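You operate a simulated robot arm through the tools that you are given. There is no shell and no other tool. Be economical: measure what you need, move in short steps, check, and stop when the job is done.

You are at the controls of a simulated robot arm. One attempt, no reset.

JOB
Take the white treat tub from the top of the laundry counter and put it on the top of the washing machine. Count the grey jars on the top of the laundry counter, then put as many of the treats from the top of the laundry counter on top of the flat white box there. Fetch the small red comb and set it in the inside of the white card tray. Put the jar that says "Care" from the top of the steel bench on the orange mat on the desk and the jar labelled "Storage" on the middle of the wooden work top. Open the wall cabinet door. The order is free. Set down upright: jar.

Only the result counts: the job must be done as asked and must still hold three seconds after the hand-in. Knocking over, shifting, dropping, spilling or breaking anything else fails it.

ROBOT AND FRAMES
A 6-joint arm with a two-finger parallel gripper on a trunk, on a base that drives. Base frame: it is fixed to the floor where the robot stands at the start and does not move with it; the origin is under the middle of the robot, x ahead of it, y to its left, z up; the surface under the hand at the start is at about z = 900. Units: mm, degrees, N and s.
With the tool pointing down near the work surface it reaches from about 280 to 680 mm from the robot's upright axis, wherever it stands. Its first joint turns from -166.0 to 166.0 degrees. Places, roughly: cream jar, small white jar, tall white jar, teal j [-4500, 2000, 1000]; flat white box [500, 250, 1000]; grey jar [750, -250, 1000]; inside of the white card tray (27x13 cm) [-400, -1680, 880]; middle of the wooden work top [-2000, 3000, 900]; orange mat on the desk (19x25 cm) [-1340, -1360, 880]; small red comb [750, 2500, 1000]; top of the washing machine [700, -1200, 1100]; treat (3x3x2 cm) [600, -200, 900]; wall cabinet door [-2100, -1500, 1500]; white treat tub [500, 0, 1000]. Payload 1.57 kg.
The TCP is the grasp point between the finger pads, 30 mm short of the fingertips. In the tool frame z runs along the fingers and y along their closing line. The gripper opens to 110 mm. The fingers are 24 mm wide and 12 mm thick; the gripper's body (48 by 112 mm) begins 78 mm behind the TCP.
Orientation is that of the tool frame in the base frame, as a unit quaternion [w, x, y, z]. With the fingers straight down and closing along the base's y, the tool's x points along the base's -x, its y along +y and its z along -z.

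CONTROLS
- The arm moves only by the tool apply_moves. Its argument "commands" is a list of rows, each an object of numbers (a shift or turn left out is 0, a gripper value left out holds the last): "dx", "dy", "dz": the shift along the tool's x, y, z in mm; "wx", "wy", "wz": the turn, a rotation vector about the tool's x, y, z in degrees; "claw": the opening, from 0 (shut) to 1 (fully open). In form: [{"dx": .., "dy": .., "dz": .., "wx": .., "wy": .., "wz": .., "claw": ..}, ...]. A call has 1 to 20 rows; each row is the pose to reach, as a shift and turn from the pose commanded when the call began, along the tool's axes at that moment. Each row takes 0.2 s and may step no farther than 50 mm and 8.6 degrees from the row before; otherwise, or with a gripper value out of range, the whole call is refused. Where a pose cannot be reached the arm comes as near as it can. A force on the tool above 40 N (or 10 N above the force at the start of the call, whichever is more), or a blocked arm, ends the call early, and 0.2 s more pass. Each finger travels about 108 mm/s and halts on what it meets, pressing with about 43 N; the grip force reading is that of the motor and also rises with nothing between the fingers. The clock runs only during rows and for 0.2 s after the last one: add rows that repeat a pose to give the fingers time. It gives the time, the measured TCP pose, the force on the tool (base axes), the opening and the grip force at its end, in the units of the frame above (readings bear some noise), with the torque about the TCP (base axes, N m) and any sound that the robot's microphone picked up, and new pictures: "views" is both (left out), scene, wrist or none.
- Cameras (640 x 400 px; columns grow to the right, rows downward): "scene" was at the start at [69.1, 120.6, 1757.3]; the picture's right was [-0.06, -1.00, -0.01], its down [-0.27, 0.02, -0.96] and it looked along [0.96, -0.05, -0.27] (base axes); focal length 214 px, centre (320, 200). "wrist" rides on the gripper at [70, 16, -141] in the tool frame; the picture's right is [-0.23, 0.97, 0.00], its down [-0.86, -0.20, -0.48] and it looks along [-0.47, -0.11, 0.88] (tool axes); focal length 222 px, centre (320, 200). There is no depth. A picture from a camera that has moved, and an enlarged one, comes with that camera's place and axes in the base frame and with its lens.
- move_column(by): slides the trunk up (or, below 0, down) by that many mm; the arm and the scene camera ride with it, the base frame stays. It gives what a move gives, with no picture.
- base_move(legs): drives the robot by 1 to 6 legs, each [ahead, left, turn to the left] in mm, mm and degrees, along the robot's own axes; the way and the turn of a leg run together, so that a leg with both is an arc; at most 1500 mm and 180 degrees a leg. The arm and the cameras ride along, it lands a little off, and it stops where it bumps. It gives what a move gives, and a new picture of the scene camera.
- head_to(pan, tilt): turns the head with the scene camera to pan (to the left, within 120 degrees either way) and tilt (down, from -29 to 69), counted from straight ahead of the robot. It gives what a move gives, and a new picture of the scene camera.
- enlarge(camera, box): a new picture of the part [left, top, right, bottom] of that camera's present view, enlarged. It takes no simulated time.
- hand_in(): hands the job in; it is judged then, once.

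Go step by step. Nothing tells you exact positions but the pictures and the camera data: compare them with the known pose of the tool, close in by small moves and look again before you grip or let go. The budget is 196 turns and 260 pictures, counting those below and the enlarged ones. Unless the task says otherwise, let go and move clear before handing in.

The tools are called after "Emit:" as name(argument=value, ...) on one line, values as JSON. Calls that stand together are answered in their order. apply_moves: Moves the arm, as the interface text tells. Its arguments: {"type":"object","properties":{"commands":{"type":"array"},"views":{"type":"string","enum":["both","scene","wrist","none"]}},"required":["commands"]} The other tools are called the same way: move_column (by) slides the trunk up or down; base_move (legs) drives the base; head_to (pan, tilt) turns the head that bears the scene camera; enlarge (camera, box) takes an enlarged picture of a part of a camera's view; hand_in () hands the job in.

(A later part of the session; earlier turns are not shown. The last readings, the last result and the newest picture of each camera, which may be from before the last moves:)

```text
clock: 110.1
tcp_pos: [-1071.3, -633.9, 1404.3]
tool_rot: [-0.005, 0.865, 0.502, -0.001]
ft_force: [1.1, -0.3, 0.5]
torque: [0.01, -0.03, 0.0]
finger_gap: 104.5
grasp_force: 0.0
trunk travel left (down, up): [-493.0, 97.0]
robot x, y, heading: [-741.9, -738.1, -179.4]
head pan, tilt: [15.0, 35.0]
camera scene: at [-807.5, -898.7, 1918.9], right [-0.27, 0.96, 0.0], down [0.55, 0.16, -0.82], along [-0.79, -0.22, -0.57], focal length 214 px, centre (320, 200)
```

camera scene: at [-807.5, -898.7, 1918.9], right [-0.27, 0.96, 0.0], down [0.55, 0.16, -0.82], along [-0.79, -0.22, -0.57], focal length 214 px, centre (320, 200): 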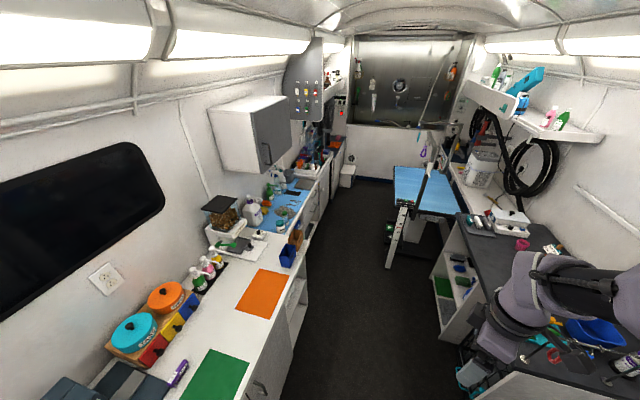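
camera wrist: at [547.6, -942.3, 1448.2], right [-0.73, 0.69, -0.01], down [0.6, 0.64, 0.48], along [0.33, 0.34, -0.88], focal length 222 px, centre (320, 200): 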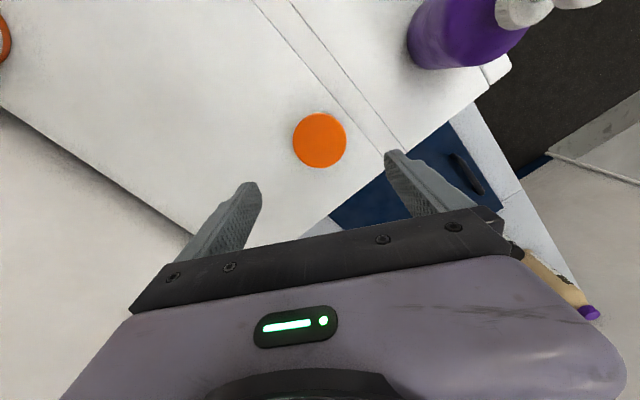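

Superb view of the whole room. Zooming on the cabinet door and the passage.

Emit:
enlarge(camera="scene", box=[200, 70, 330, 190])

Emit:
enlarge(camera="scene", box=[180, 190, 330, 400])

```text
3.33 times, centred on (265, 130) of scene
camera zoom: at [-807.5, -898.7, 1918.9], right [-0.27, 0.96, 0.0], down [0.55, 0.16, -0.82], along [-0.79, -0.22, -0.57], focal length 715 px, centre (503, 433)
```

zoom: 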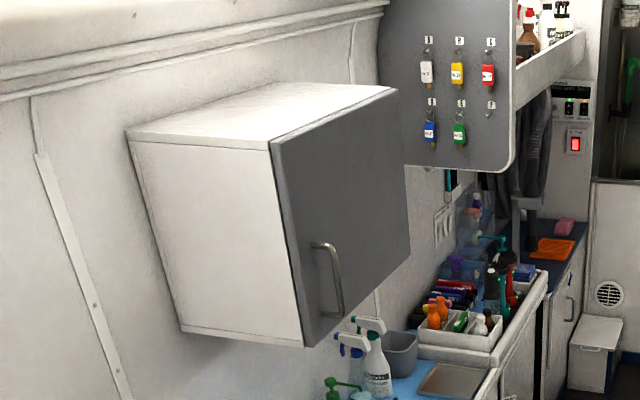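

```text
1.90 times, centred on (255, 295) of scene
camera zoom: at [-807.5, -898.7, 1918.9], right [-0.27, 0.96, 0.0], down [0.55, 0.16, -0.82], along [-0.79, -0.22, -0.57], focal length 408 px, centre (444, 19)
```

zoom: 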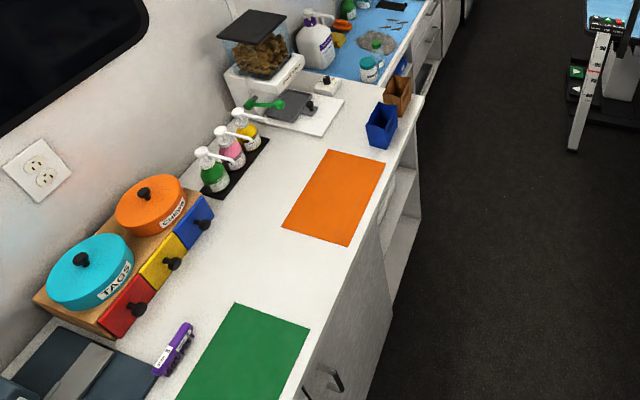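

Door: left (free) edge x≈-1815, hinge x≈-2310, handle near (-1850,-1505), z≈1355–1500. Driving along the aisle to a stance in front of it.

Emit:
base_move(legs=[[550, 0, 0], [500, 0, 0]])

```text
clock: 115.8
tcp_pos: [-2108.5, -651.6, 1403.2]
tool_rot: [-0.005, 0.865, 0.502, -0.002]
ft_force: [-0.4, -0.6, 0.4]
torque: [-0.02, -0.03, -0.02]
finger_gap: 104.3
grasp_force: 0.0
trunk travel left (down, up): [-493.0, 97.0]
robot x, y, heading: [-1778.1, -752.5, -178.9]
head pan, tilt: [15.0, 35.0]
camera scene: at [-1844.4, -914.7, 1918.9], right [-0.27, 0.96, 0.0], down [0.55, 0.16, -0.82], along [-0.79, -0.22, -0.57], focal length 214 px, centre (320, 200)
```

scene: 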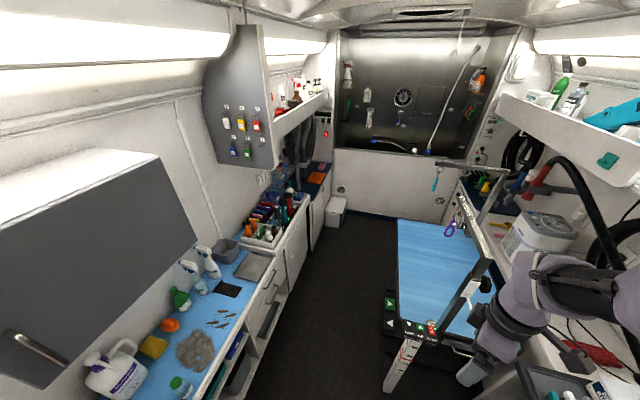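

Consistent: hinge x≈-2290, handle x≈-1858. Turning to face the cabinet.

Emit:
base_move(legs=[[0, 0, 45], [0, 0, 44]])

```text
clock: 120.2
tcp_pos: [-1883.7, -1080.6, 1402.7]
tool_rot: [-0.003, 0.265, 0.964, -0.005]
ft_force: [0.8, 0.6, -0.3]
torque: [-0.01, -0.03, -0.02]
finger_gap: 104.5
grasp_force: 0.1
trunk travel left (down, up): [-493.0, 97.0]
robot x, y, heading: [-1779.5, -748.1, -89.8]
head pan, tilt: [15.0, 35.0]
camera scene: at [-1618.7, -816.4, 1918.9], right [-0.97, -0.26, 0.0], down [-0.15, 0.55, -0.82], along [0.21, -0.79, -0.57], focal length 214 px, centre (320, 200)
```

scene: 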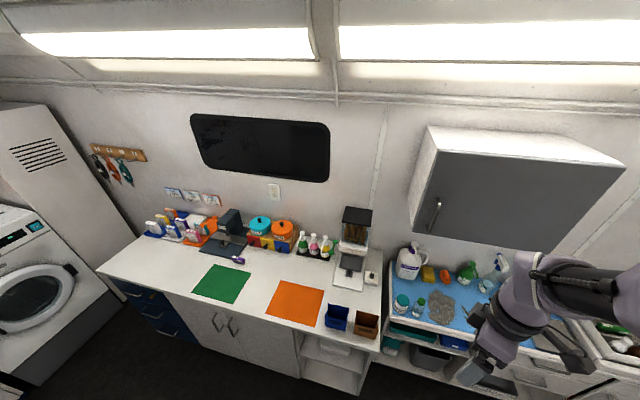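

The door and handle are clearly visible. First I remove the wrist yaw, then pitch the gripper to horizontal.

Emit:
apply_moves(commands=[{"wz": 7.5}, {"wz": 15}, {"wz": 22.5}, {"wz": 30}, {"wz": 37.5}, {"wz": 45}, {"wz": 52.5}, {"wz": 60}, {"wz": 60}], views="none")

Emit:
apply_moves(commands=[{"wy": -7.5, "dx": -20}, {"wy": -15, "dx": -40}, {"wy": -22.5, "dx": -60}, {"wy": -30, "dx": -80}, {"wy": -37.5, "dx": -100}, {"wy": -45, "dx": -120}, {"wy": -52.5, "dx": -140}, {"wy": -60, "dx": -160}, {"wy": -67.5, "dx": -180}, {"wy": -75, "dx": -200}, {"wy": -82.5, "dx": -210}, {"wy": -90, "dx": -220}, {"wy": -90, "dx": -220}])

```text
clock: 122.2
tcp_pos: [-1883.7, -1081.1, 1404.5]
tool_rot: [0.0, 0.712, 0.702, -0.006]
ft_force: [-0.6, -0.4, 0.4]
torque: [-0.01, -0.03, 0.01]
finger_gap: 104.5
grasp_force: 0.1
trunk travel left (down, up): [-493.0, 97.0]
robot x, y, heading: [-1779.0, -753.8, -89.9]
head pan, tilt: [15.0, 35.0]
```

```text
clock: 125.0
tcp_pos: [-1962.1, -1357.0, 1550.4]
tool_rot: [0.5, 0.522, 0.517, -0.46]
ft_force: [0.2, 0.4, -1.4]
torque: [0.04, -0.02, 0.0]
finger_gap: 104.6
grasp_force: 0.1
out of reach, approached as far as the arm can: row 5, 6, 8, 9, 10, 11, 12, 13
trunk travel left (down, up): [-493.0, 97.0]
robot x, y, heading: [-1776.4, -752.6, -89.8]
head pan, tilt: [15.0, 35.0]
camera scene: at [-1618.0, -815.4, 1918.9], right [-0.97, -0.26, 0.0], down [-0.15, 0.55, -0.82], along [0.21, -0.79, -0.57], focal length 214 px, centre (320, 200)
camera wrist: at [-1948.7, -1209.5, 1493.5], right [0.96, 0.01, 0.27], down [-0.25, 0.4, 0.88], along [-0.1, -0.92, 0.39], focal length 222 px, centre (320, 200)
```

scene: 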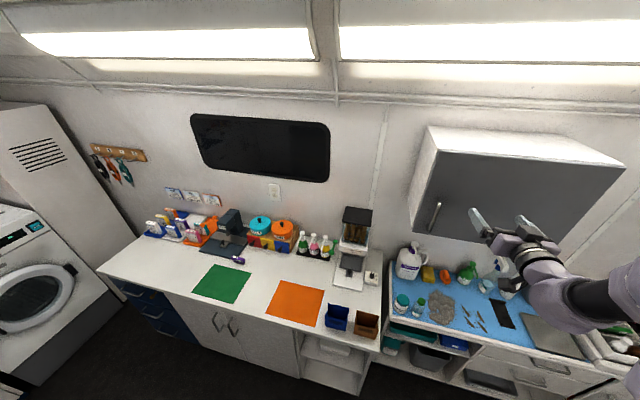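
wrist: 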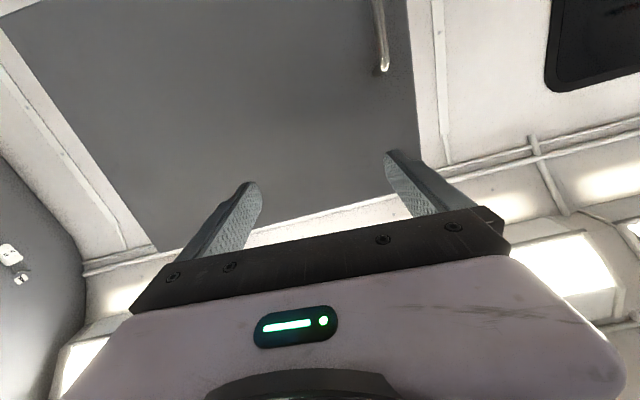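

The arm could only reach with the gripper higher; the trunk is too high for a horizontal pose. Lowering the trunk.

Emit:
move_column(by=-150)

Emit:
apply_moves(commands=[{"dz": 0}, {"dz": 0}])

```text
clock: 126.8
tcp_pos: [-1962.4, -1356.5, 1400.5]
tool_rot: [0.499, 0.522, 0.517, -0.459]
ft_force: [0.2, 0.2, -0.9]
torque: [0.04, 0.0, -0.02]
finger_gap: 104.6
grasp_force: 0.0
trunk travel left (down, up): [-343.0, 247.0]
robot x, y, heading: [-1778.8, -749.2, -89.9]
head pan, tilt: [15.0, 35.0]
```

```text
clock: 127.4
tcp_pos: [-1961.5, -1358.1, 1401.0]
tool_rot: [0.499, 0.522, 0.517, -0.459]
ft_force: [-0.2, -0.8, 0.2]
torque: [0.01, -0.01, -0.02]
finger_gap: 104.5
grasp_force: 0.0
trunk travel left (down, up): [-343.0, 247.0]
robot x, y, heading: [-1778.0, -750.7, -89.8]
head pan, tilt: [15.0, 35.0]
camera scene: at [-1618.7, -816.4, 1768.9], right [-0.97, -0.26, 0.0], down [-0.15, 0.55, -0.82], along [0.21, -0.79, -0.57], focal length 214 px, centre (320, 200)
camera wrist: at [-1949.1, -1210.0, 1343.1], right [0.96, 0.01, 0.27], down [-0.25, 0.4, 0.88], along [-0.1, -0.92, 0.39], focal length 222 px, centre (320, 200)
```

scene: 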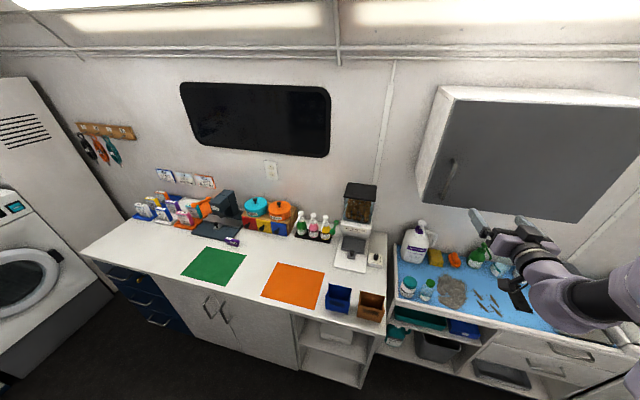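
wrist: 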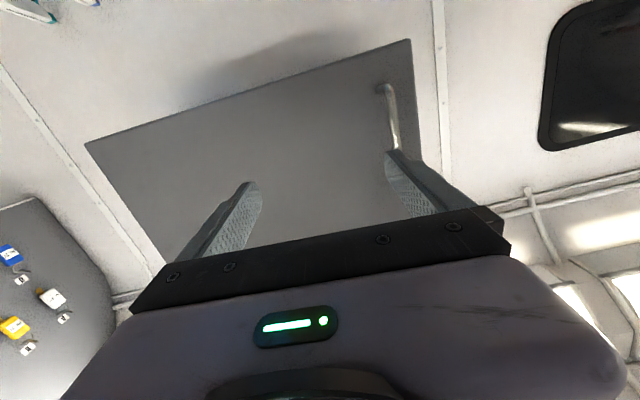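

Lowered to z≈1400 with the gripper practically horizontal. The handle is about 98 mm to its left; a small test move first.

Emit:
apply_moves(commands=[{"dy": 20, "claw": 0.6}, {"dy": 20, "claw": 0.6}], views="none")

```text
clock: 128.0
tcp_pos: [-1944.8, -1358.8, 1405.0]
tool_rot: [0.499, 0.525, 0.518, -0.455]
ft_force: [-0.6, -0.6, 0.0]
torque: [0.04, -0.01, -0.04]
finger_gap: 66.0
grasp_force: 0.0
out of reach, approached as far as the arm can: row 1, 2
trunk travel left (down, up): [-343.0, 247.0]
robot x, y, heading: [-1777.3, -753.9, -90.0]
head pan, tilt: [15.0, 35.0]
```

Emit:
apply_moves(commands=[{"dy": 20, "dz": 20}, {"dy": 40, "dz": 40}, {"dy": 60, "dz": 50}, {"dy": 75, "dz": 50}, {"dy": 75, "dz": 50}])

```text
clock: 129.2
tcp_pos: [-1882.5, -1412.6, 1422.7]
tool_rot: [0.501, 0.525, 0.52, -0.451]
ft_force: [-0.3, 0.2, -0.2]
torque: [-0.01, -0.01, 0.02]
finger_gap: 66.0
grasp_force: 0.0
out of reach, approached as far as the arm can: row 1, 2, 3, 4, 5
trunk travel left (down, up): [-343.0, 247.0]
robot x, y, heading: [-1778.0, -757.7, -90.2]
head pan, tilt: [15.0, 35.0]
camera scene: at [-1618.9, -816.6, 1768.9], right [-0.97, -0.26, 0.0], down [-0.15, 0.55, -0.82], along [0.21, -0.79, -0.57], focal length 214 px, centre (320, 200)
camera wrist: at [-1869.8, -1263.8, 1367.9], right [0.96, 0.02, 0.28], down [-0.27, 0.39, 0.88], along [-0.09, -0.92, 0.38], focal length 222 px, centre (320, 200)
```

scene: 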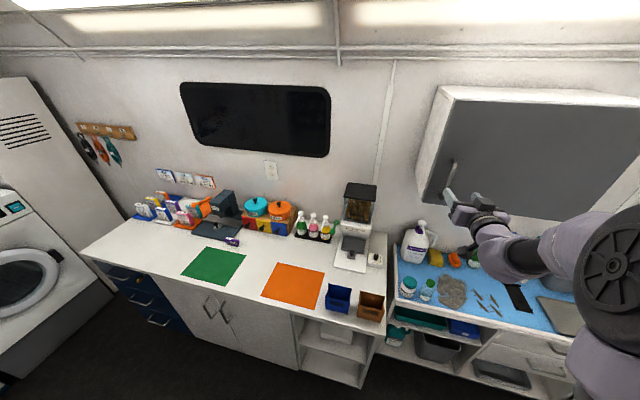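
wrist: 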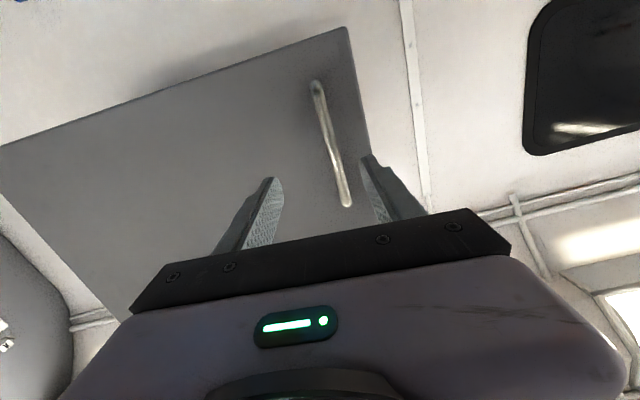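

Handle bar located: x≈-1864, z 1350–1483. Aligning laterally and advancing partway.

Emit:
apply_moves(commands=[{"dy": 10, "dz": 15}, {"dy": 18, "dz": 30}, {"dy": 18, "dz": 45}, {"dy": 18, "dz": 45}])

```text
clock: 130.2
tcp_pos: [-1868.8, -1456.7, 1425.5]
tool_rot: [0.5, 0.524, 0.518, -0.456]
ft_force: [0.0, 0.3, 0.2]
torque: [0.0, 0.03, 0.0]
finger_gap: 66.1
grasp_force: 0.0
out of reach, approached as far as the arm can: row 1, 2, 3, 4
trunk travel left (down, up): [-343.0, 247.0]
robot x, y, heading: [-1779.5, -750.9, -89.8]
head pan, tilt: [15.0, 35.0]
camera scene: at [-1618.6, -815.8, 1768.9], right [-0.97, -0.26, 0.0], down [-0.15, 0.55, -0.82], along [0.21, -0.79, -0.57], focal length 214 px, centre (320, 200)
camera wrist: at [-1855.9, -1308.9, 1369.3], right [0.96, 0.02, 0.28], down [-0.26, 0.39, 0.88], along [-0.09, -0.92, 0.38], focal length 222 px, centre (320, 200)
```

scene: 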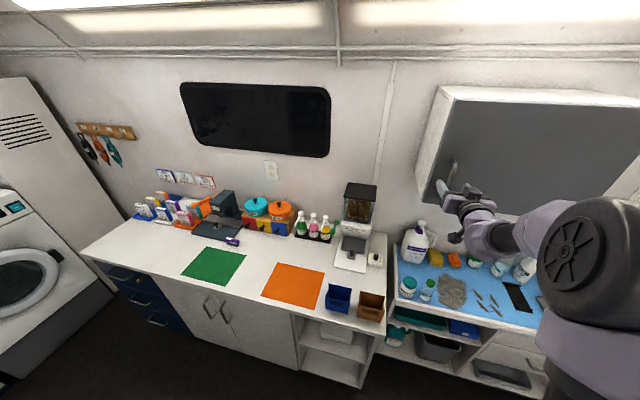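
wrist: 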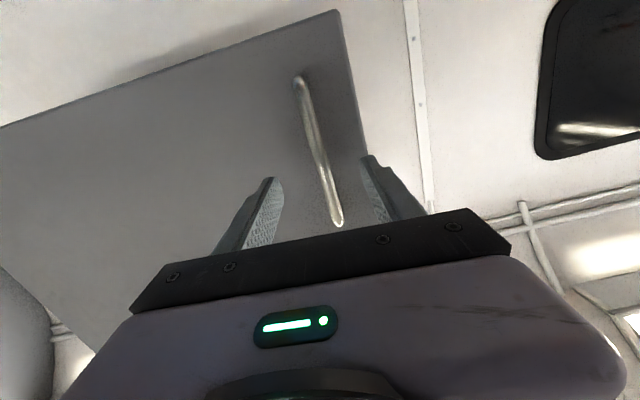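

The bar is between the fingers. Advancing slowly until the tips feel the door.

Emit:
apply_moves(commands=[{"dy": 3, "dz": 8}, {"dy": 5, "dz": 16}, {"dy": 5, "dz": 24}, {"dy": 5, "dz": 32}, {"dy": 5, "dz": 38}, {"dy": 5, "dz": 38}])

```text
clock: 131.6
tcp_pos: [-1862.4, -1495.9, 1422.5]
tool_rot: [0.498, 0.523, 0.516, -0.46]
ft_force: [-0.5, 0.4, 0.0]
torque: [0.0, 0.0, 0.03]
finger_gap: 65.9
grasp_force: 0.0
trunk travel left (down, up): [-343.0, 247.0]
robot x, y, heading: [-1776.1, -752.4, -90.1]
head pan, tilt: [15.0, 35.0]
camera scene: at [-1618.8, -816.3, 1768.9], right [-0.97, -0.26, 0.0], down [-0.15, 0.55, -0.82], along [0.21, -0.79, -0.57], focal length 214 px, centre (320, 200)
camera wrist: at [-1848.8, -1347.8, 1365.0], right [0.96, 0.01, 0.27], down [-0.25, 0.4, 0.88], along [-0.1, -0.92, 0.39], focal length 222 px, centre (320, 200)
```

scene: 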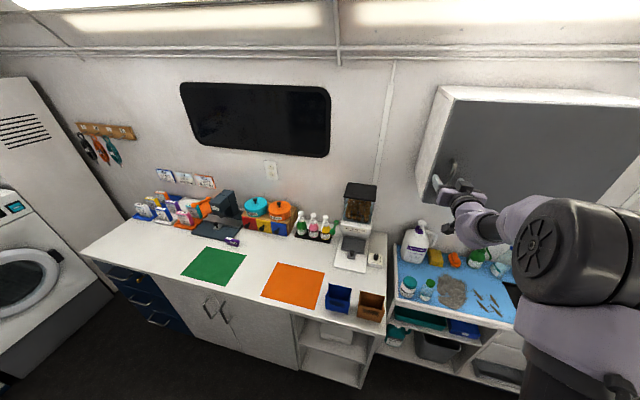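
wrist: 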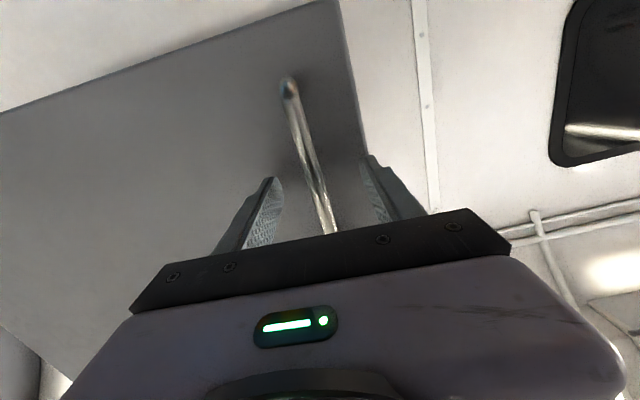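

Emit:
apply_moves(commands=[{"dz": 4}, {"dz": 8}, {"dz": 12}, {"dz": 16}, {"dz": 16}], views="wrist")

```text
clock: 132.8
tcp_pos: [-1861.7, -1507.7, 1420.9]
tool_rot: [0.499, 0.523, 0.517, -0.46]
ft_force: [1.1, 19.4, -9.3]
torque: [0.14, -0.36, -0.8]
finger_gap: 65.1
grasp_force: 0.0
trunk travel left (down, up): [-343.0, 247.0]
robot x, y, heading: [-1780.6, -753.3, -90.0]
head pan, tilt: [15.0, 35.0]
camera wrist: at [-1847.8, -1359.9, 1364.2], right [0.96, 0.01, 0.27], down [-0.25, 0.4, 0.88], along [-0.1, -0.92, 0.39], focal length 222 px, centre (320, 200)
```

wrist: 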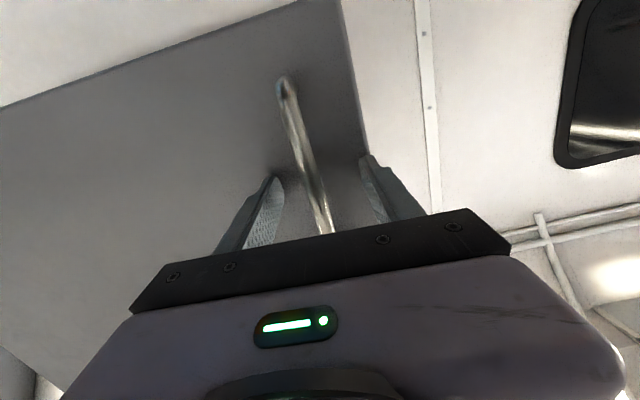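

Door contact felt at the tips. Backing off a few mm and closing on the bar.

Emit:
apply_moves(commands=[{"dz": -6}, {"dz": -10, "claw": 0.4}, {"dz": -10, "claw": 0.2}, {"dz": -10, "claw": 0.05}, {"dz": -10, "claw": 0.05}], views="wrist")

```text
clock: 134.0
tcp_pos: [-1863.8, -1501.1, 1422.1]
tool_rot: [0.499, 0.523, 0.516, -0.459]
ft_force: [-5.1, -1.0, 1.5]
torque: [-0.04, 0.77, 0.06]
finger_gap: 12.7
grasp_force: 30.2
trunk travel left (down, up): [-343.0, 247.0]
robot x, y, heading: [-1775.1, -752.4, -90.1]
head pan, tilt: [15.0, 35.0]
camera wrist: at [-1849.7, -1353.2, 1364.4], right [0.96, 0.01, 0.27], down [-0.25, 0.4, 0.88], along [-0.1, -0.92, 0.39], focal length 222 px, centre (320, 200)
```

wrist: 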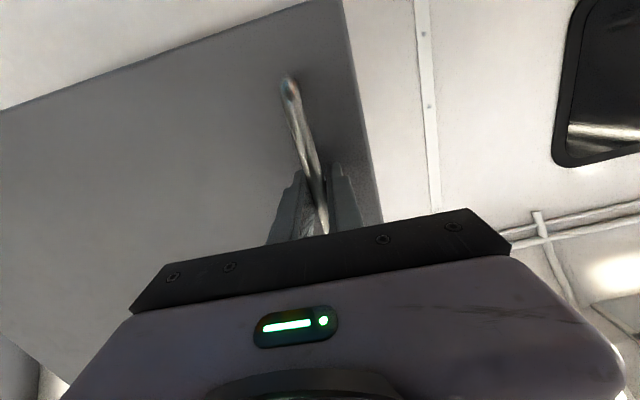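

The bar is gripped. I'll swing the door open by moving the robot in a small arc around the hinge (5° legs) with the gripper following rigidly.

Emit:
base_move(legs=[[-44, -70, 5]])

```text
clock: 135.1
tcp_pos: [-1869.4, -1463.0, 1420.6]
tool_rot: [0.518, 0.5, 0.538, -0.439]
ft_force: [4.1, 0.9, 1.0]
torque: [-0.75, 0.66, 0.18]
finger_gap: 12.8
grasp_force: 30.1
trunk travel left (down, up): [-343.0, 247.0]
robot x, y, heading: [-1849.5, -709.5, -85.3]
head pan, tilt: [15.0, 35.0]
camera scene: at [-1683.8, -760.0, 1768.8], right [-0.94, -0.34, 0.0], down [-0.19, 0.54, -0.82], along [0.28, -0.77, -0.57], focal length 214 px, centre (320, 200)
```

scene: 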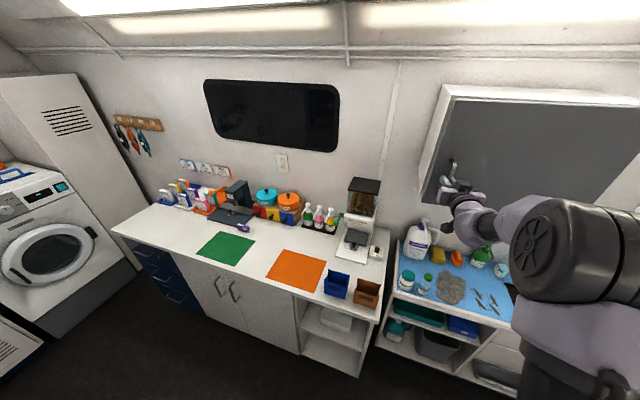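

It works; the door is cracking open. Continuing with two more legs.

Emit:
base_move(legs=[[-44, -70, 5], [-44, -70, 5]])

```text
clock: 136.8
tcp_pos: [-1887.0, -1392.9, 1421.7]
tool_rot: [0.554, 0.45, 0.58, -0.392]
ft_force: [14.3, 4.5, -1.2]
torque: [-0.95, 0.49, 0.1]
finger_gap: 12.5
grasp_force: 30.2
trunk travel left (down, up): [-343.0, 247.0]
robot x, y, heading: [-2000.5, -650.4, -75.4]
head pan, tilt: [15.0, 35.0]
camera scene: at [-1827.9, -667.0, 1768.5], right [-0.87, -0.5, 0.0], down [-0.29, 0.5, -0.82], along [0.4, -0.71, -0.57], focal length 214 px, centre (320, 200)
```

scene: 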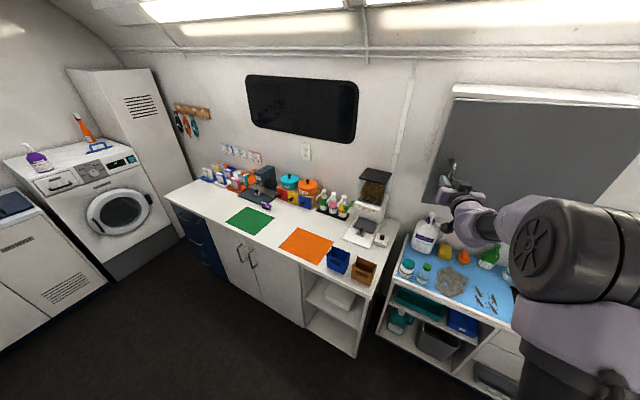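

Door ≈15° open. Two more legs to widen the gap, then I'll push from inside.

Emit:
base_move(legs=[[-44, -70, 5], [-44, -70, 5]])

```text
clock: 138.5
tcp_pos: [-1918.6, -1326.0, 1420.0]
tool_rot: [0.586, 0.397, 0.618, -0.341]
ft_force: [11.8, 6.8, -0.5]
torque: [-0.88, 0.36, 0.12]
finger_gap: 12.7
grasp_force: 29.7
trunk travel left (down, up): [-343.0, 247.0]
robot x, y, heading: [-2157.4, -611.3, -65.0]
head pan, tilt: [15.0, 35.0]
camera scene: at [-1987.4, -601.0, 1768.6], right [-0.77, -0.64, 0.0], down [-0.37, 0.44, -0.82], along [0.52, -0.63, -0.57], focal length 214 px, centre (320, 200)
```

scene: 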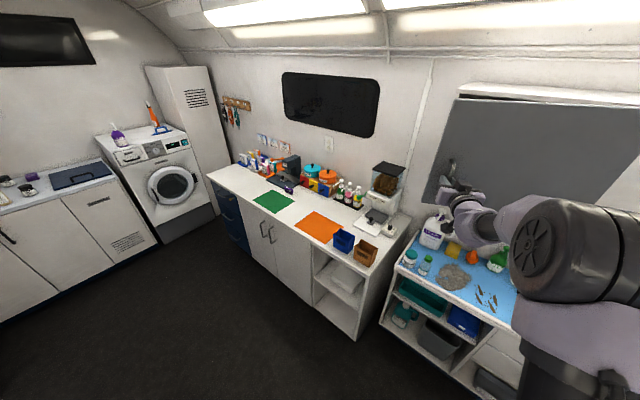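

Door ≈25° open. Releasing the handle and backing the gripper off with the arm.

Emit:
apply_moves(commands=[{"claw": 0.4}, {"claw": 0.6}, {"claw": 0.6}, {"dz": -25, "claw": 0.6}, {"dz": -50, "claw": 0.6}, {"dz": -75, "claw": 0.6}, {"dz": -95, "claw": 0.6}, {"dz": -95, "claw": 0.6}])

```text
clock: 140.3
tcp_pos: [-1968.7, -1250.6, 1437.9]
tool_rot: [0.586, 0.4, 0.62, -0.336]
ft_force: [-0.3, 0.2, -0.3]
torque: [-0.03, -0.02, -0.01]
finger_gap: 65.8
grasp_force: 0.0
out of reach, approached as far as the arm can: row 5, 6, 7, 8
trunk travel left (down, up): [-343.0, 247.0]
robot x, y, heading: [-2161.4, -611.6, -65.3]
head pan, tilt: [15.0, 35.0]
camera scene: at [-1989.8, -604.0, 1768.9], right [-0.77, -0.64, 0.0], down [-0.37, 0.44, -0.82], along [0.52, -0.63, -0.57], focal length 214 px, centre (320, 200)
camera wrist: at [-2020.2, -1110.3, 1382.0], right [0.86, 0.42, 0.28], down [-0.4, 0.25, 0.88], along [0.3, -0.87, 0.38], focal length 222 px, centre (320, 200)
```

scene: 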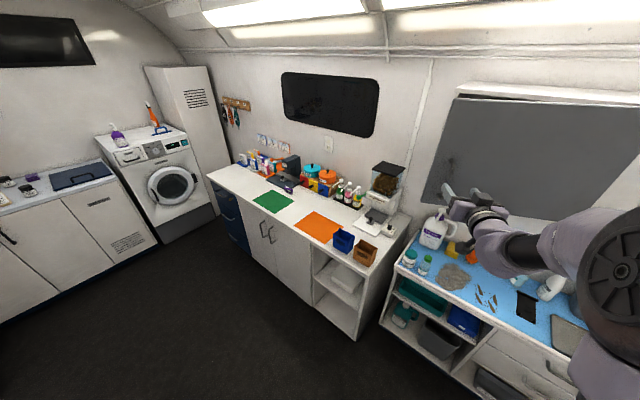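
wrist: 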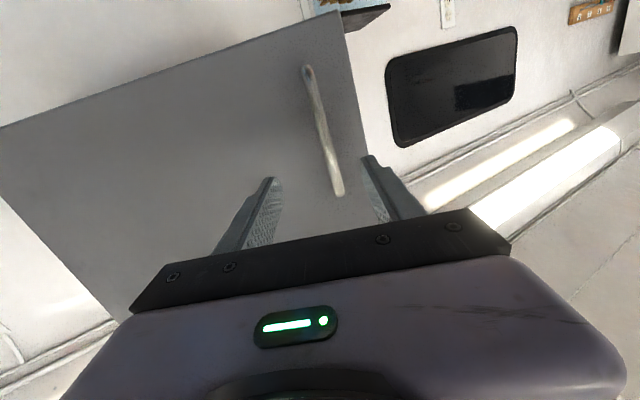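

Gripper is clear and the door stays ajar. I'll relocate the robot to the right-hand side (+x) so I can push the door from inside.

Emit:
base_move(legs=[[321, 689, 0], [0, 0, -36], [0, 0, -35]])

```text
clock: 147.8
tcp_pos: [-1945.8, -1003.7, 1438.5]
tool_rot: [0.283, 0.684, 0.274, -0.614]
ft_force: [1.2, 0.3, 0.2]
torque: [-0.01, 0.02, -0.01]
finger_gap: 66.2
grasp_force: 0.1
trunk travel left (down, up): [-343.0, 247.0]
robot x, y, heading: [-1408.4, -614.7, -136.5]
head pan, tilt: [15.0, 35.0]
camera scene: at [-1343.2, -775.1, 1768.9], right [-0.86, 0.52, 0.0], down [0.3, 0.49, -0.82], along [-0.42, -0.7, -0.57], focal length 214 px, centre (320, 200)
```

scene: 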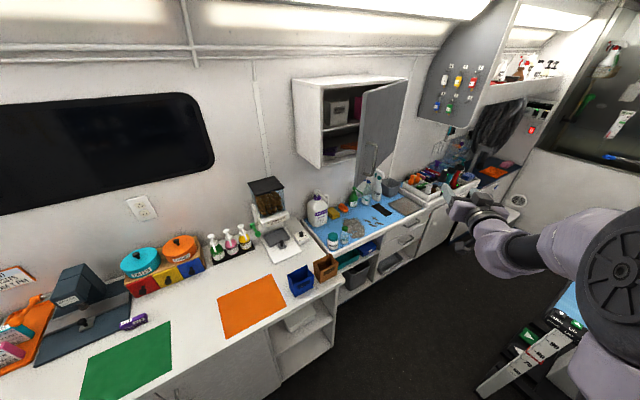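

The door seems to be open wider than expected now. Zooming.

Emit:
enlarge(camera="scene", box=[270, 60, 430, 200])

```text
2.86 times, centred on (350, 130) of scene
camera zoom: at [-1343.2, -775.1, 1768.9], right [-0.86, 0.52, 0.0], down [0.3, 0.49, -0.82], along [-0.42, -0.7, -0.57], focal length 613 px, centre (234, 400)
```

zoom: 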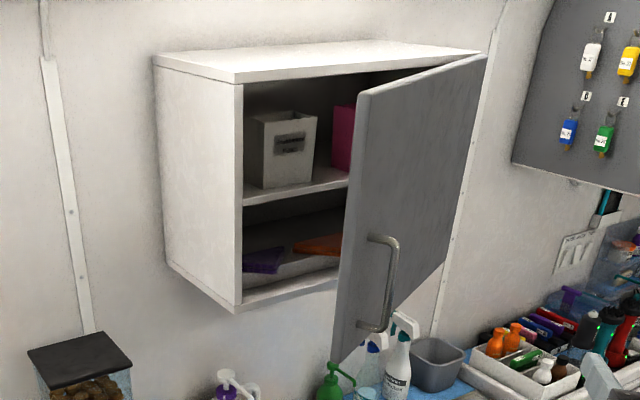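

The door is held at ~25°. I'll close the gripper, roll it 90° so it is slim sideways, and shift it to the left.

Emit:
apply_moves(commands=[{"dy": 15, "wz": 8.5, "claw": 0.3}, {"dy": 30, "wz": 17, "claw": 0}, {"dy": 45, "wz": 25.5, "claw": 0}, {"dy": 60, "wz": 34, "claw": 0}, {"dy": 75, "wz": 42.5, "claw": 0}, {"dy": 90, "wz": 51, "claw": 0}, {"dy": 105, "wz": 59.5, "claw": 0}, {"dy": 120, "wz": 68, "claw": 0}, {"dy": 135, "wz": 76.5, "claw": 0}, {"dy": 135, "wz": 85, "claw": 0}, {"dy": 135, "wz": 90, "claw": 0}, {"dy": 135, "wz": 90, "claw": 0}], views="scene")

```text
clock: 150.4
tcp_pos: [-1860.6, -1082.9, 1441.2]
tool_rot: [0.637, 0.678, -0.285, -0.228]
ft_force: [0.3, 0.4, 0.8]
torque: [-0.01, 0.02, -0.06]
finger_gap: 0.0
grasp_force: 21.6
out of reach, approached as far as the arm can: row 8, 9, 10, 11, 12
trunk travel left (down, up): [-343.0, 247.0]
robot x, y, heading: [-1406.5, -614.4, -136.3]
head pan, tilt: [15.0, 35.0]
camera scene: at [-1343.1, -775.1, 1768.9], right [-0.86, 0.52, 0.0], down [0.3, 0.49, -0.82], along [-0.42, -0.7, -0.57], focal length 214 px, centre (320, 200)
```

scene: 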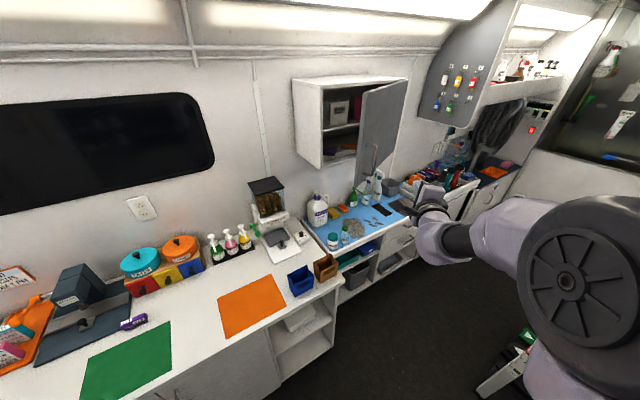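

Rolled. Driving the base so the closed fingers are at the door gap.

Emit:
base_move(legs=[[110, 245, 0]])

Emit:
enlarge(camera="wrist", box=[0, 0, 640, 400])

```text
clock: 152.3
tcp_pos: [-1771.6, -1337.8, 1440.2]
tool_rot: [0.637, 0.679, -0.285, -0.23]
ft_force: [-0.1, -1.1, -0.4]
torque: [0.03, 0.01, -0.04]
finger_gap: 0.0
grasp_force: 21.4
trunk travel left (down, up): [-343.0, 247.0]
robot x, y, heading: [-1320.2, -869.2, -136.4]
head pan, tilt: [15.0, 35.0]
camera scene: at [-1254.1, -1031.5, 1768.8], right [-0.85, 0.52, 0.0], down [0.3, 0.49, -0.82], along [-0.43, -0.7, -0.57], focal length 214 px, centre (320, 200)
```

scene: 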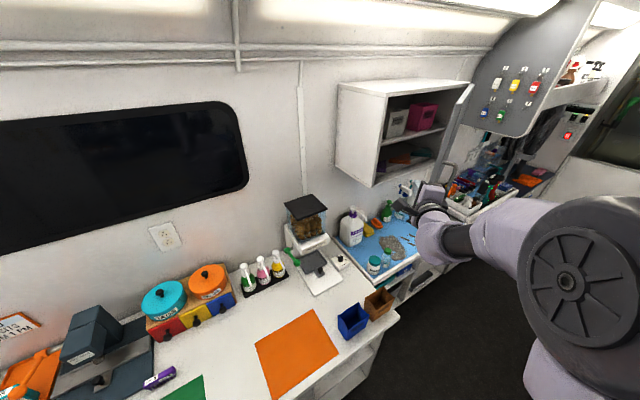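

```text
1.00 times, centred on (320, 200) of wrist (not enlarged: the box is as wide or as high as the picture)
camera zoom: at [-1628.6, -1281.7, 1473.0], right [-0.26, 0.13, 0.96], down [-0.28, 0.94, -0.2], along [-0.92, -0.32, -0.21], focal length 222 px, centre (320, 200)
```

zoom: 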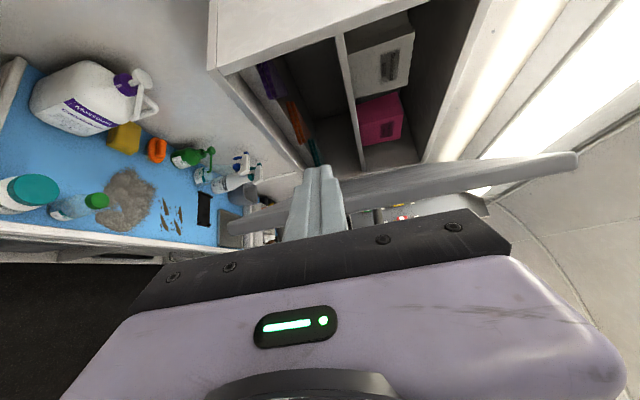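

The gap is clearly visible; the finger axis passes about 35 mm inside the door edge. Shifting 20 mm further inside and inserting.

Emit:
apply_moves(commands=[{"dx": 20}, {"dx": 20, "dz": 30}, {"dx": 20, "dz": 60}, {"dx": 20, "dz": 90}, {"dx": 20, "dz": 120}, {"dx": 20, "dz": 120}], views="wrist")

```text
clock: 153.7
tcp_pos: [-1851.5, -1426.0, 1430.3]
tool_rot: [0.64, 0.68, -0.278, -0.223]
ft_force: [0.3, -0.1, 0.1]
torque: [0.0, 0.01, -0.03]
finger_gap: 0.0
grasp_force: 21.2
out of reach, approached as far as the arm can: row 1, 2, 3, 4, 5, 6
trunk travel left (down, up): [-343.0, 247.0]
robot x, y, heading: [-1317.1, -864.9, -136.3]
head pan, tilt: [15.0, 35.0]
camera wrist: at [-1708.8, -1365.0, 1462.4], right [-0.26, 0.13, 0.96], down [-0.3, 0.93, -0.21], along [-0.92, -0.34, -0.2], focal length 222 px, centre (320, 200)
```

wrist: 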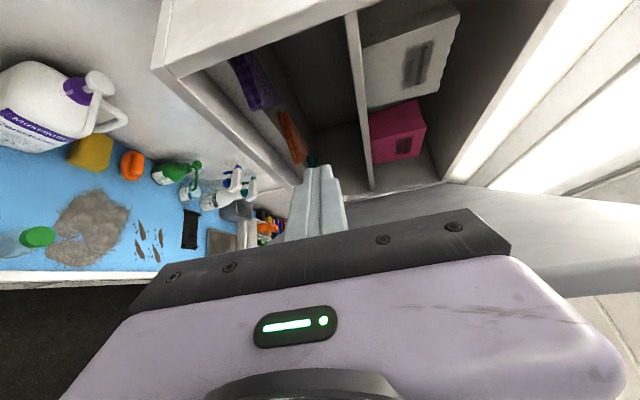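

Fingers are inside the gap. Pushing the door open from inside.

Emit:
apply_moves(commands=[{"dx": -25, "dz": 0}, {"dx": -50, "dz": -5}, {"dx": -75, "dz": -10}, {"dx": -100, "dz": -16}, {"dx": -125, "dz": -22}, {"dx": -150, "dz": -28}, {"dx": -175, "dz": -34}, {"dx": -204, "dz": -39}, {"dx": -204, "dz": -39}])

```text
clock: 155.7
tcp_pos: [-1974.9, -1257.7, 1422.4]
tool_rot: [0.637, 0.678, -0.285, -0.229]
ft_force: [0.7, 0.5, -0.1]
torque: [-0.03, 0.0, -0.05]
finger_gap: 0.0
grasp_force: 21.1
trunk travel left (down, up): [-343.0, 247.0]
robot x, y, heading: [-1319.3, -869.9, -136.3]
head pan, tilt: [15.0, 35.0]
camera scene: at [-1253.8, -1031.1, 1768.8], right [-0.85, 0.52, 0.0], down [0.3, 0.49, -0.82], along [-0.43, -0.7, -0.57], focal length 214 px, centre (320, 200)
camera wrist: at [-1830.3, -1202.1, 1455.1], right [-0.26, 0.13, 0.96], down [-0.28, 0.94, -0.2], along [-0.92, -0.32, -0.21], focal length 222 px, centre (320, 200)
```

scene: 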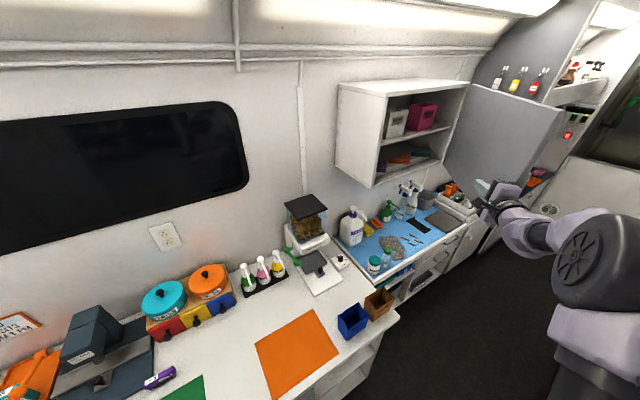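
wrist: 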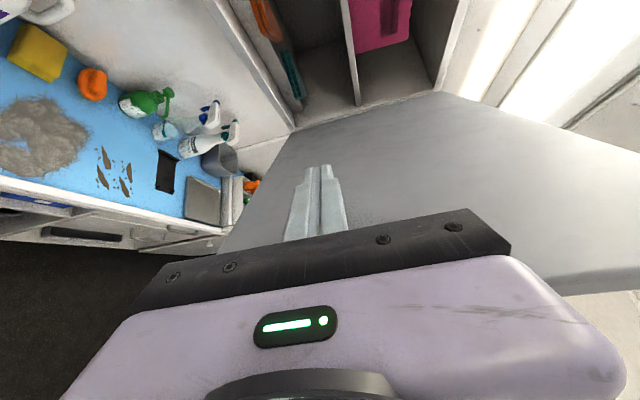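

Door ≈50°. Continuing the push by driving the base to swing it toward 85–90°.

Emit:
base_move(legs=[[85, -257, 0]])

```text
clock: 157.6
tcp_pos: [-2212.3, -1136.1, 1422.5]
tool_rot: [0.637, 0.679, -0.285, -0.229]
ft_force: [0.6, 0.9, 0.5]
torque: [-0.03, -0.02, -0.02]
finger_gap: 0.0
grasp_force: 21.3
trunk travel left (down, up): [-343.0, 247.0]
robot x, y, heading: [-1557.6, -747.7, -136.2]
head pan, tilt: [15.0, 35.0]
camera scene: at [-1494.2, -906.4, 1769.0], right [-0.86, 0.52, 0.0], down [0.3, 0.49, -0.82], along [-0.42, -0.7, -0.57], focal length 214 px, centre (320, 200)
```

scene: 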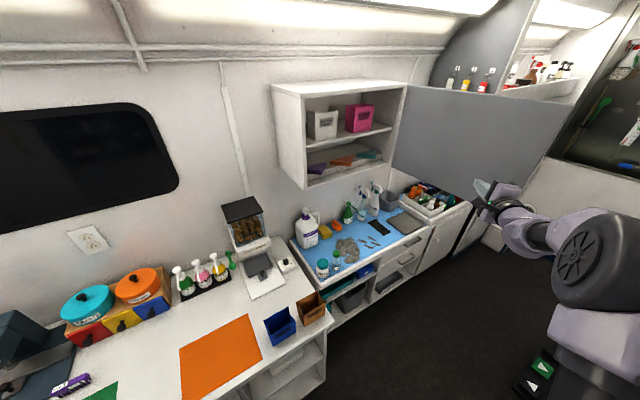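

The door is now around 85–90° open. Backing away and returning the gripper to a pointing-down carry pose.

Emit:
base_move(legs=[[-200, 60, 0]])

Emit:
apply_moves(commands=[{"wz": -8.5}, {"wz": -17}, {"wz": -25.5}, {"wz": -34}, {"wz": -42.5}, {"wz": -51}, {"wz": -59.5}, {"wz": -68}, {"wz": -76.5}, {"wz": -85}, {"wz": -90}, {"wz": -90}], views="none")

```text
clock: 159.3
tcp_pos: [-2031.9, -1040.0, 1423.6]
tool_rot: [0.637, 0.677, -0.287, -0.231]
ft_force: [0.6, 0.8, 0.9]
torque: [0.01, -0.01, -0.01]
finger_gap: 0.0
grasp_force: 20.7
trunk travel left (down, up): [-343.0, 247.0]
robot x, y, heading: [-1375.8, -654.2, -136.4]
head pan, tilt: [15.0, 35.0]
camera scene: at [-1310.6, -813.7, 1768.9], right [-0.85, 0.52, 0.0], down [0.3, 0.49, -0.82], along [-0.43, -0.7, -0.57], focal length 214 px, centre (320, 200)
```

scene: 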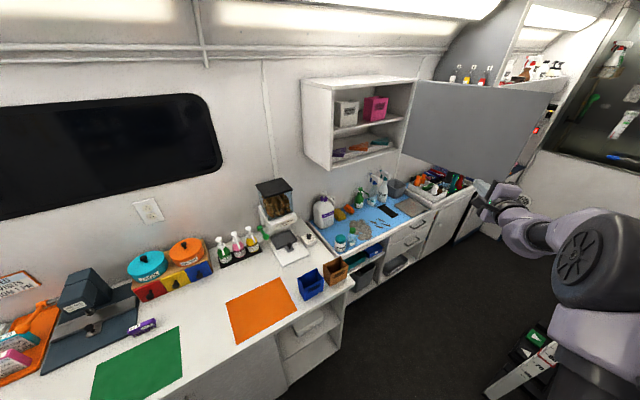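

```text
clock: 161.9
tcp_pos: [-2032.2, -1040.2, 1424.4]
tool_rot: [0.286, 0.682, 0.276, -0.614]
ft_force: [-0.1, -0.3, -0.5]
torque: [-0.04, -0.01, 0.01]
finger_gap: 0.0
grasp_force: 21.6
trunk travel left (down, up): [-343.0, 247.0]
robot x, y, heading: [-1375.3, -649.0, -136.2]
head pan, tilt: [15.0, 35.0]
```

Emit:
apply_moves(commands=[{"wy": 7.5, "dz": -25, "dx": 10}, {"wy": 15, "dz": -50, "dx": 20}, {"wy": 22.5, "dz": -75, "dx": 30}, {"wy": 30, "dz": -100, "dx": 40}, {"wy": 37.5, "dz": -130, "dx": 50}, {"wy": 45, "dz": -160, "dx": 60}, {"wy": 52.5, "dz": -190, "dx": 70}, {"wy": 60, "dz": -220, "dx": 80}, {"wy": 67.5, "dz": -250, "dx": 90}, {"wy": 75, "dz": -280, "dx": 100}, {"wy": 82.5, "dz": -310, "dx": 110}, {"wy": 90, "dz": -340, "dx": 120}, {"wy": 90, "dz": -370, "dx": 130}, {"wy": 90, "dz": -370, "dx": 130}], views="wrist")

```text
clock: 164.9
tcp_pos: [-1770.1, -767.2, 1325.4]
tool_rot: [0.007, 0.916, 0.399, 0.05]
ft_force: [-0.9, 0.5, 0.3]
torque: [-0.01, 0.02, 0.01]
finger_gap: 0.0
grasp_force: 21.3
trunk travel left (down, up): [-343.0, 247.0]
robot x, y, heading: [-1369.3, -647.2, -136.4]
head pan, tilt: [15.0, 35.0]
camera wrist: at [-1726.0, -730.4, 1473.0], right [0.56, -0.83, 0.03], down [-0.77, -0.5, 0.39], along [-0.31, -0.24, -0.92], focal length 222 px, centre (320, 200)
```

wrist: 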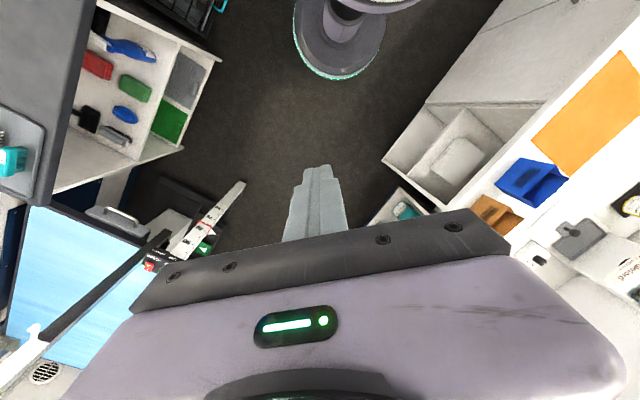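

Correcting a small tilt, then moving to face the side door.

Emit:
apply_moves(commands=[{"wx": 3.0, "wy": -4.9}, {"wx": 3.0, "wy": -4.9, "dz": 0}], views="none")

Emit:
base_move(legs=[[-469, 378, 0], [0, 0, -45], [0, 0, -45], [0, 0, -44]])

```text
clock: 165.5
tcp_pos: [-1770.4, -766.6, 1324.2]
tool_rot: [0.0, 0.917, 0.399, -0.001]
ft_force: [-0.4, 0.4, 0.7]
torque: [0.0, -0.03, 0.02]
finger_gap: 0.0
grasp_force: 21.7
trunk travel left (down, up): [-343.0, 247.0]
robot x, y, heading: [-1376.5, -654.6, -136.5]
head pan, tilt: [15.0, 35.0]
```

```text
clock: 175.0
tcp_pos: [-581.4, -234.3, 1326.0]
tool_rot: [0.0, 0.727, -0.687, -0.001]
ft_force: [-1.0, 0.1, 0.0]
torque: [-0.01, -0.02, -0.02]
finger_gap: 0.0
grasp_force: 20.9
trunk travel left (down, up): [-343.0, 247.0]
robot x, y, heading: [-773.8, -596.8, 90.0]
head pan, tilt: [15.0, 35.0]
camera scene: at [-936.4, -533.5, 1768.9], right [0.97, 0.26, 0.0], down [0.15, -0.55, -0.82], along [-0.21, 0.79, -0.57], focal length 214 px, centre (320, 200)
```

scene: 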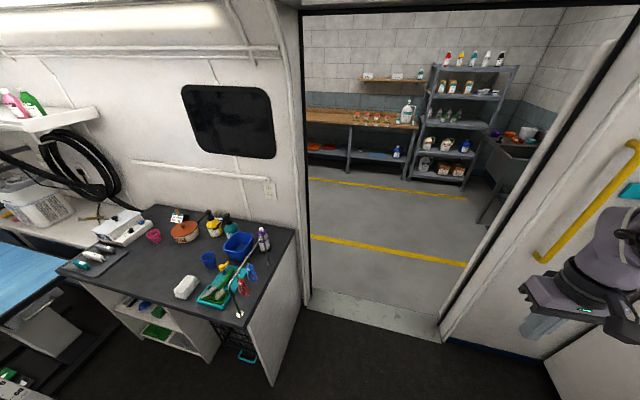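

The way out the door is clear. Driving out.

Emit:
base_move(legs=[[1000, 0, 0], [600, 0, 0]])

```text
clock: 183.3
tcp_pos: [-592.9, 1382.1, 1325.3]
tool_rot: [-0.001, 0.731, -0.683, 0.0]
ft_force: [-0.3, 0.2, -0.2]
torque: [-0.01, -0.01, 0.02]
finger_gap: 0.0
grasp_force: 21.1
trunk travel left (down, up): [-343.0, 247.0]
robot x, y, heading: [-777.5, 1014.5, 90.4]
head pan, tilt: [15.0, 35.0]
camera scene: at [-946.0, 1079.3, 1768.9], right [0.96, 0.27, 0.0], down [0.15, -0.55, -0.82], along [-0.22, 0.79, -0.57], focal length 214 px, centre (320, 200)
```

scene: 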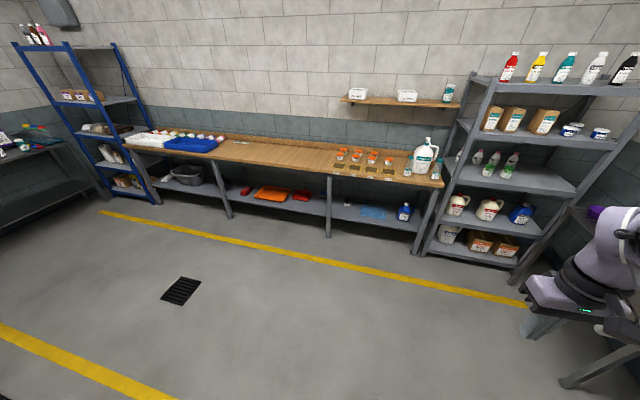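

Outside now. The wooden top's middle is clear; the steel bench is at far left. Turning right to find the comb at the sink/bench.

Emit:
base_move(legs=[[0, 0, -45]])

```text
clock: 185.7
tcp_pos: [-388.6, 1143.7, 1324.4]
tool_rot: [0.001, -0.416, 0.909, 0.001]
ft_force: [0.2, -0.4, -0.4]
torque: [0.0, 0.01, -0.01]
finger_gap: 0.0
grasp_force: 21.3
trunk travel left (down, up): [-343.0, 247.0]
robot x, y, heading: [-782.9, 1013.6, 45.7]
head pan, tilt: [15.0, 35.0]
camera scene: at [-853.6, 1175.1, 1768.9], right [0.87, -0.49, 0.0], down [-0.28, -0.5, -0.82], along [0.4, 0.71, -0.57], focal length 214 px, centre (320, 200)
```

scene: 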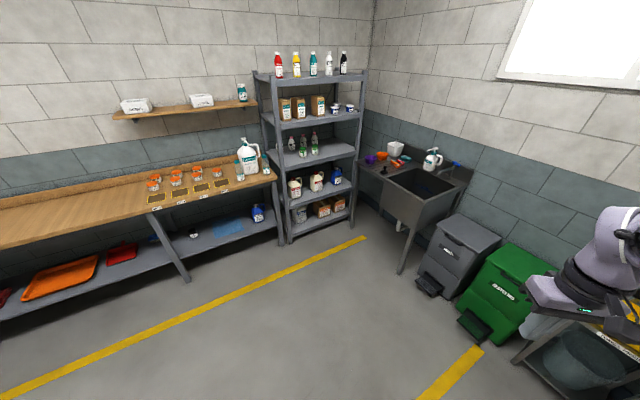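

Emit:
enlarge(camera="scene", box=[340, 125, 480, 215])

```text
4.44 times, centred on (410, 170) of scene
camera zoom: at [-853.6, 1175.1, 1768.9], right [0.87, -0.49, 0.0], down [-0.28, -0.5, -0.82], along [0.4, 0.71, -0.57], focal length 953 px, centre (-80, 333)
```

zoom: 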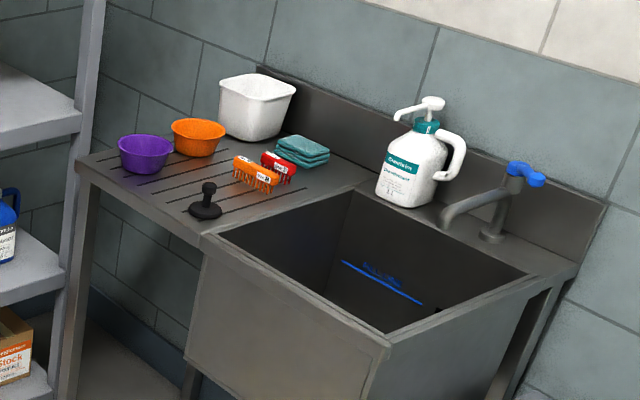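

The small red comb is on the drainboard near (715, 2411). Driving toward the sink.

Emit:
base_move(legs=[[1000, 250, 0], [300, 0, -46]])

```text
clock: 193.2
tcp_pos: [372.5, 1828.1, 1326.0]
tool_rot: [0.001, -0.026, 1.0, 0.001]
ft_force: [-0.2, -0.8, 0.7]
torque: [0.0, 0.03, -0.01]
finger_gap: 0.0
grasp_force: 21.4
trunk travel left (down, up): [-343.0, 247.0]
robot x, y, heading: [8.1, 2015.9, -0.5]
head pan, tilt: [15.0, 35.0]
camera scene: at [72.4, 2182.9, 1768.9], right [0.25, -0.97, 0.0], down [-0.56, -0.14, -0.82], along [0.79, 0.21, -0.57], focal length 214 px, centre (320, 200)
```

scene: 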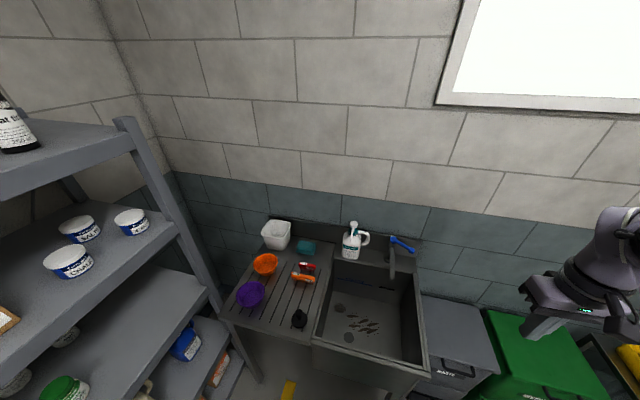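

Comb at about (699, 2417). Sidestepping left and slightly ahead into reach.

Emit:
base_move(legs=[[42, 310, 0]])

```text
clock: 195.3
tcp_pos: [417.4, 2138.6, 1324.7]
tool_rot: [0.001, -0.03, 1.0, 0.0]
ft_force: [0.3, 0.5, -0.3]
torque: [-0.05, -0.04, 0.04]
finger_gap: 0.0
grasp_force: 21.2
trunk travel left (down, up): [-343.0, 247.0]
robot x, y, heading: [51.7, 2327.0, 0.0]
head pan, tilt: [15.0, 35.0]
camera scene: at [114.4, 2491.9, 1768.8], right [0.26, -0.97, 0.0], down [-0.55, -0.15, -0.82], along [0.79, 0.21, -0.57], focal length 214 px, centre (320, 200)
```

scene: 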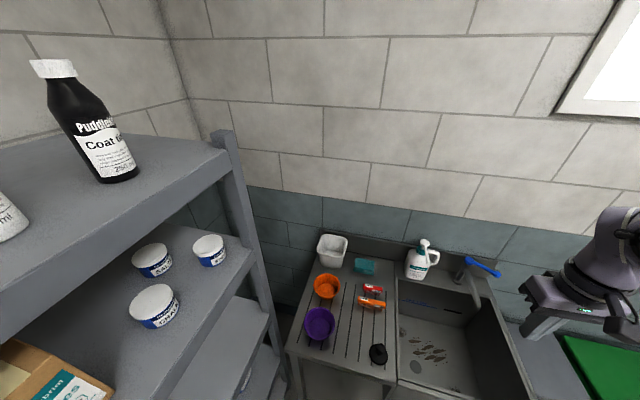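

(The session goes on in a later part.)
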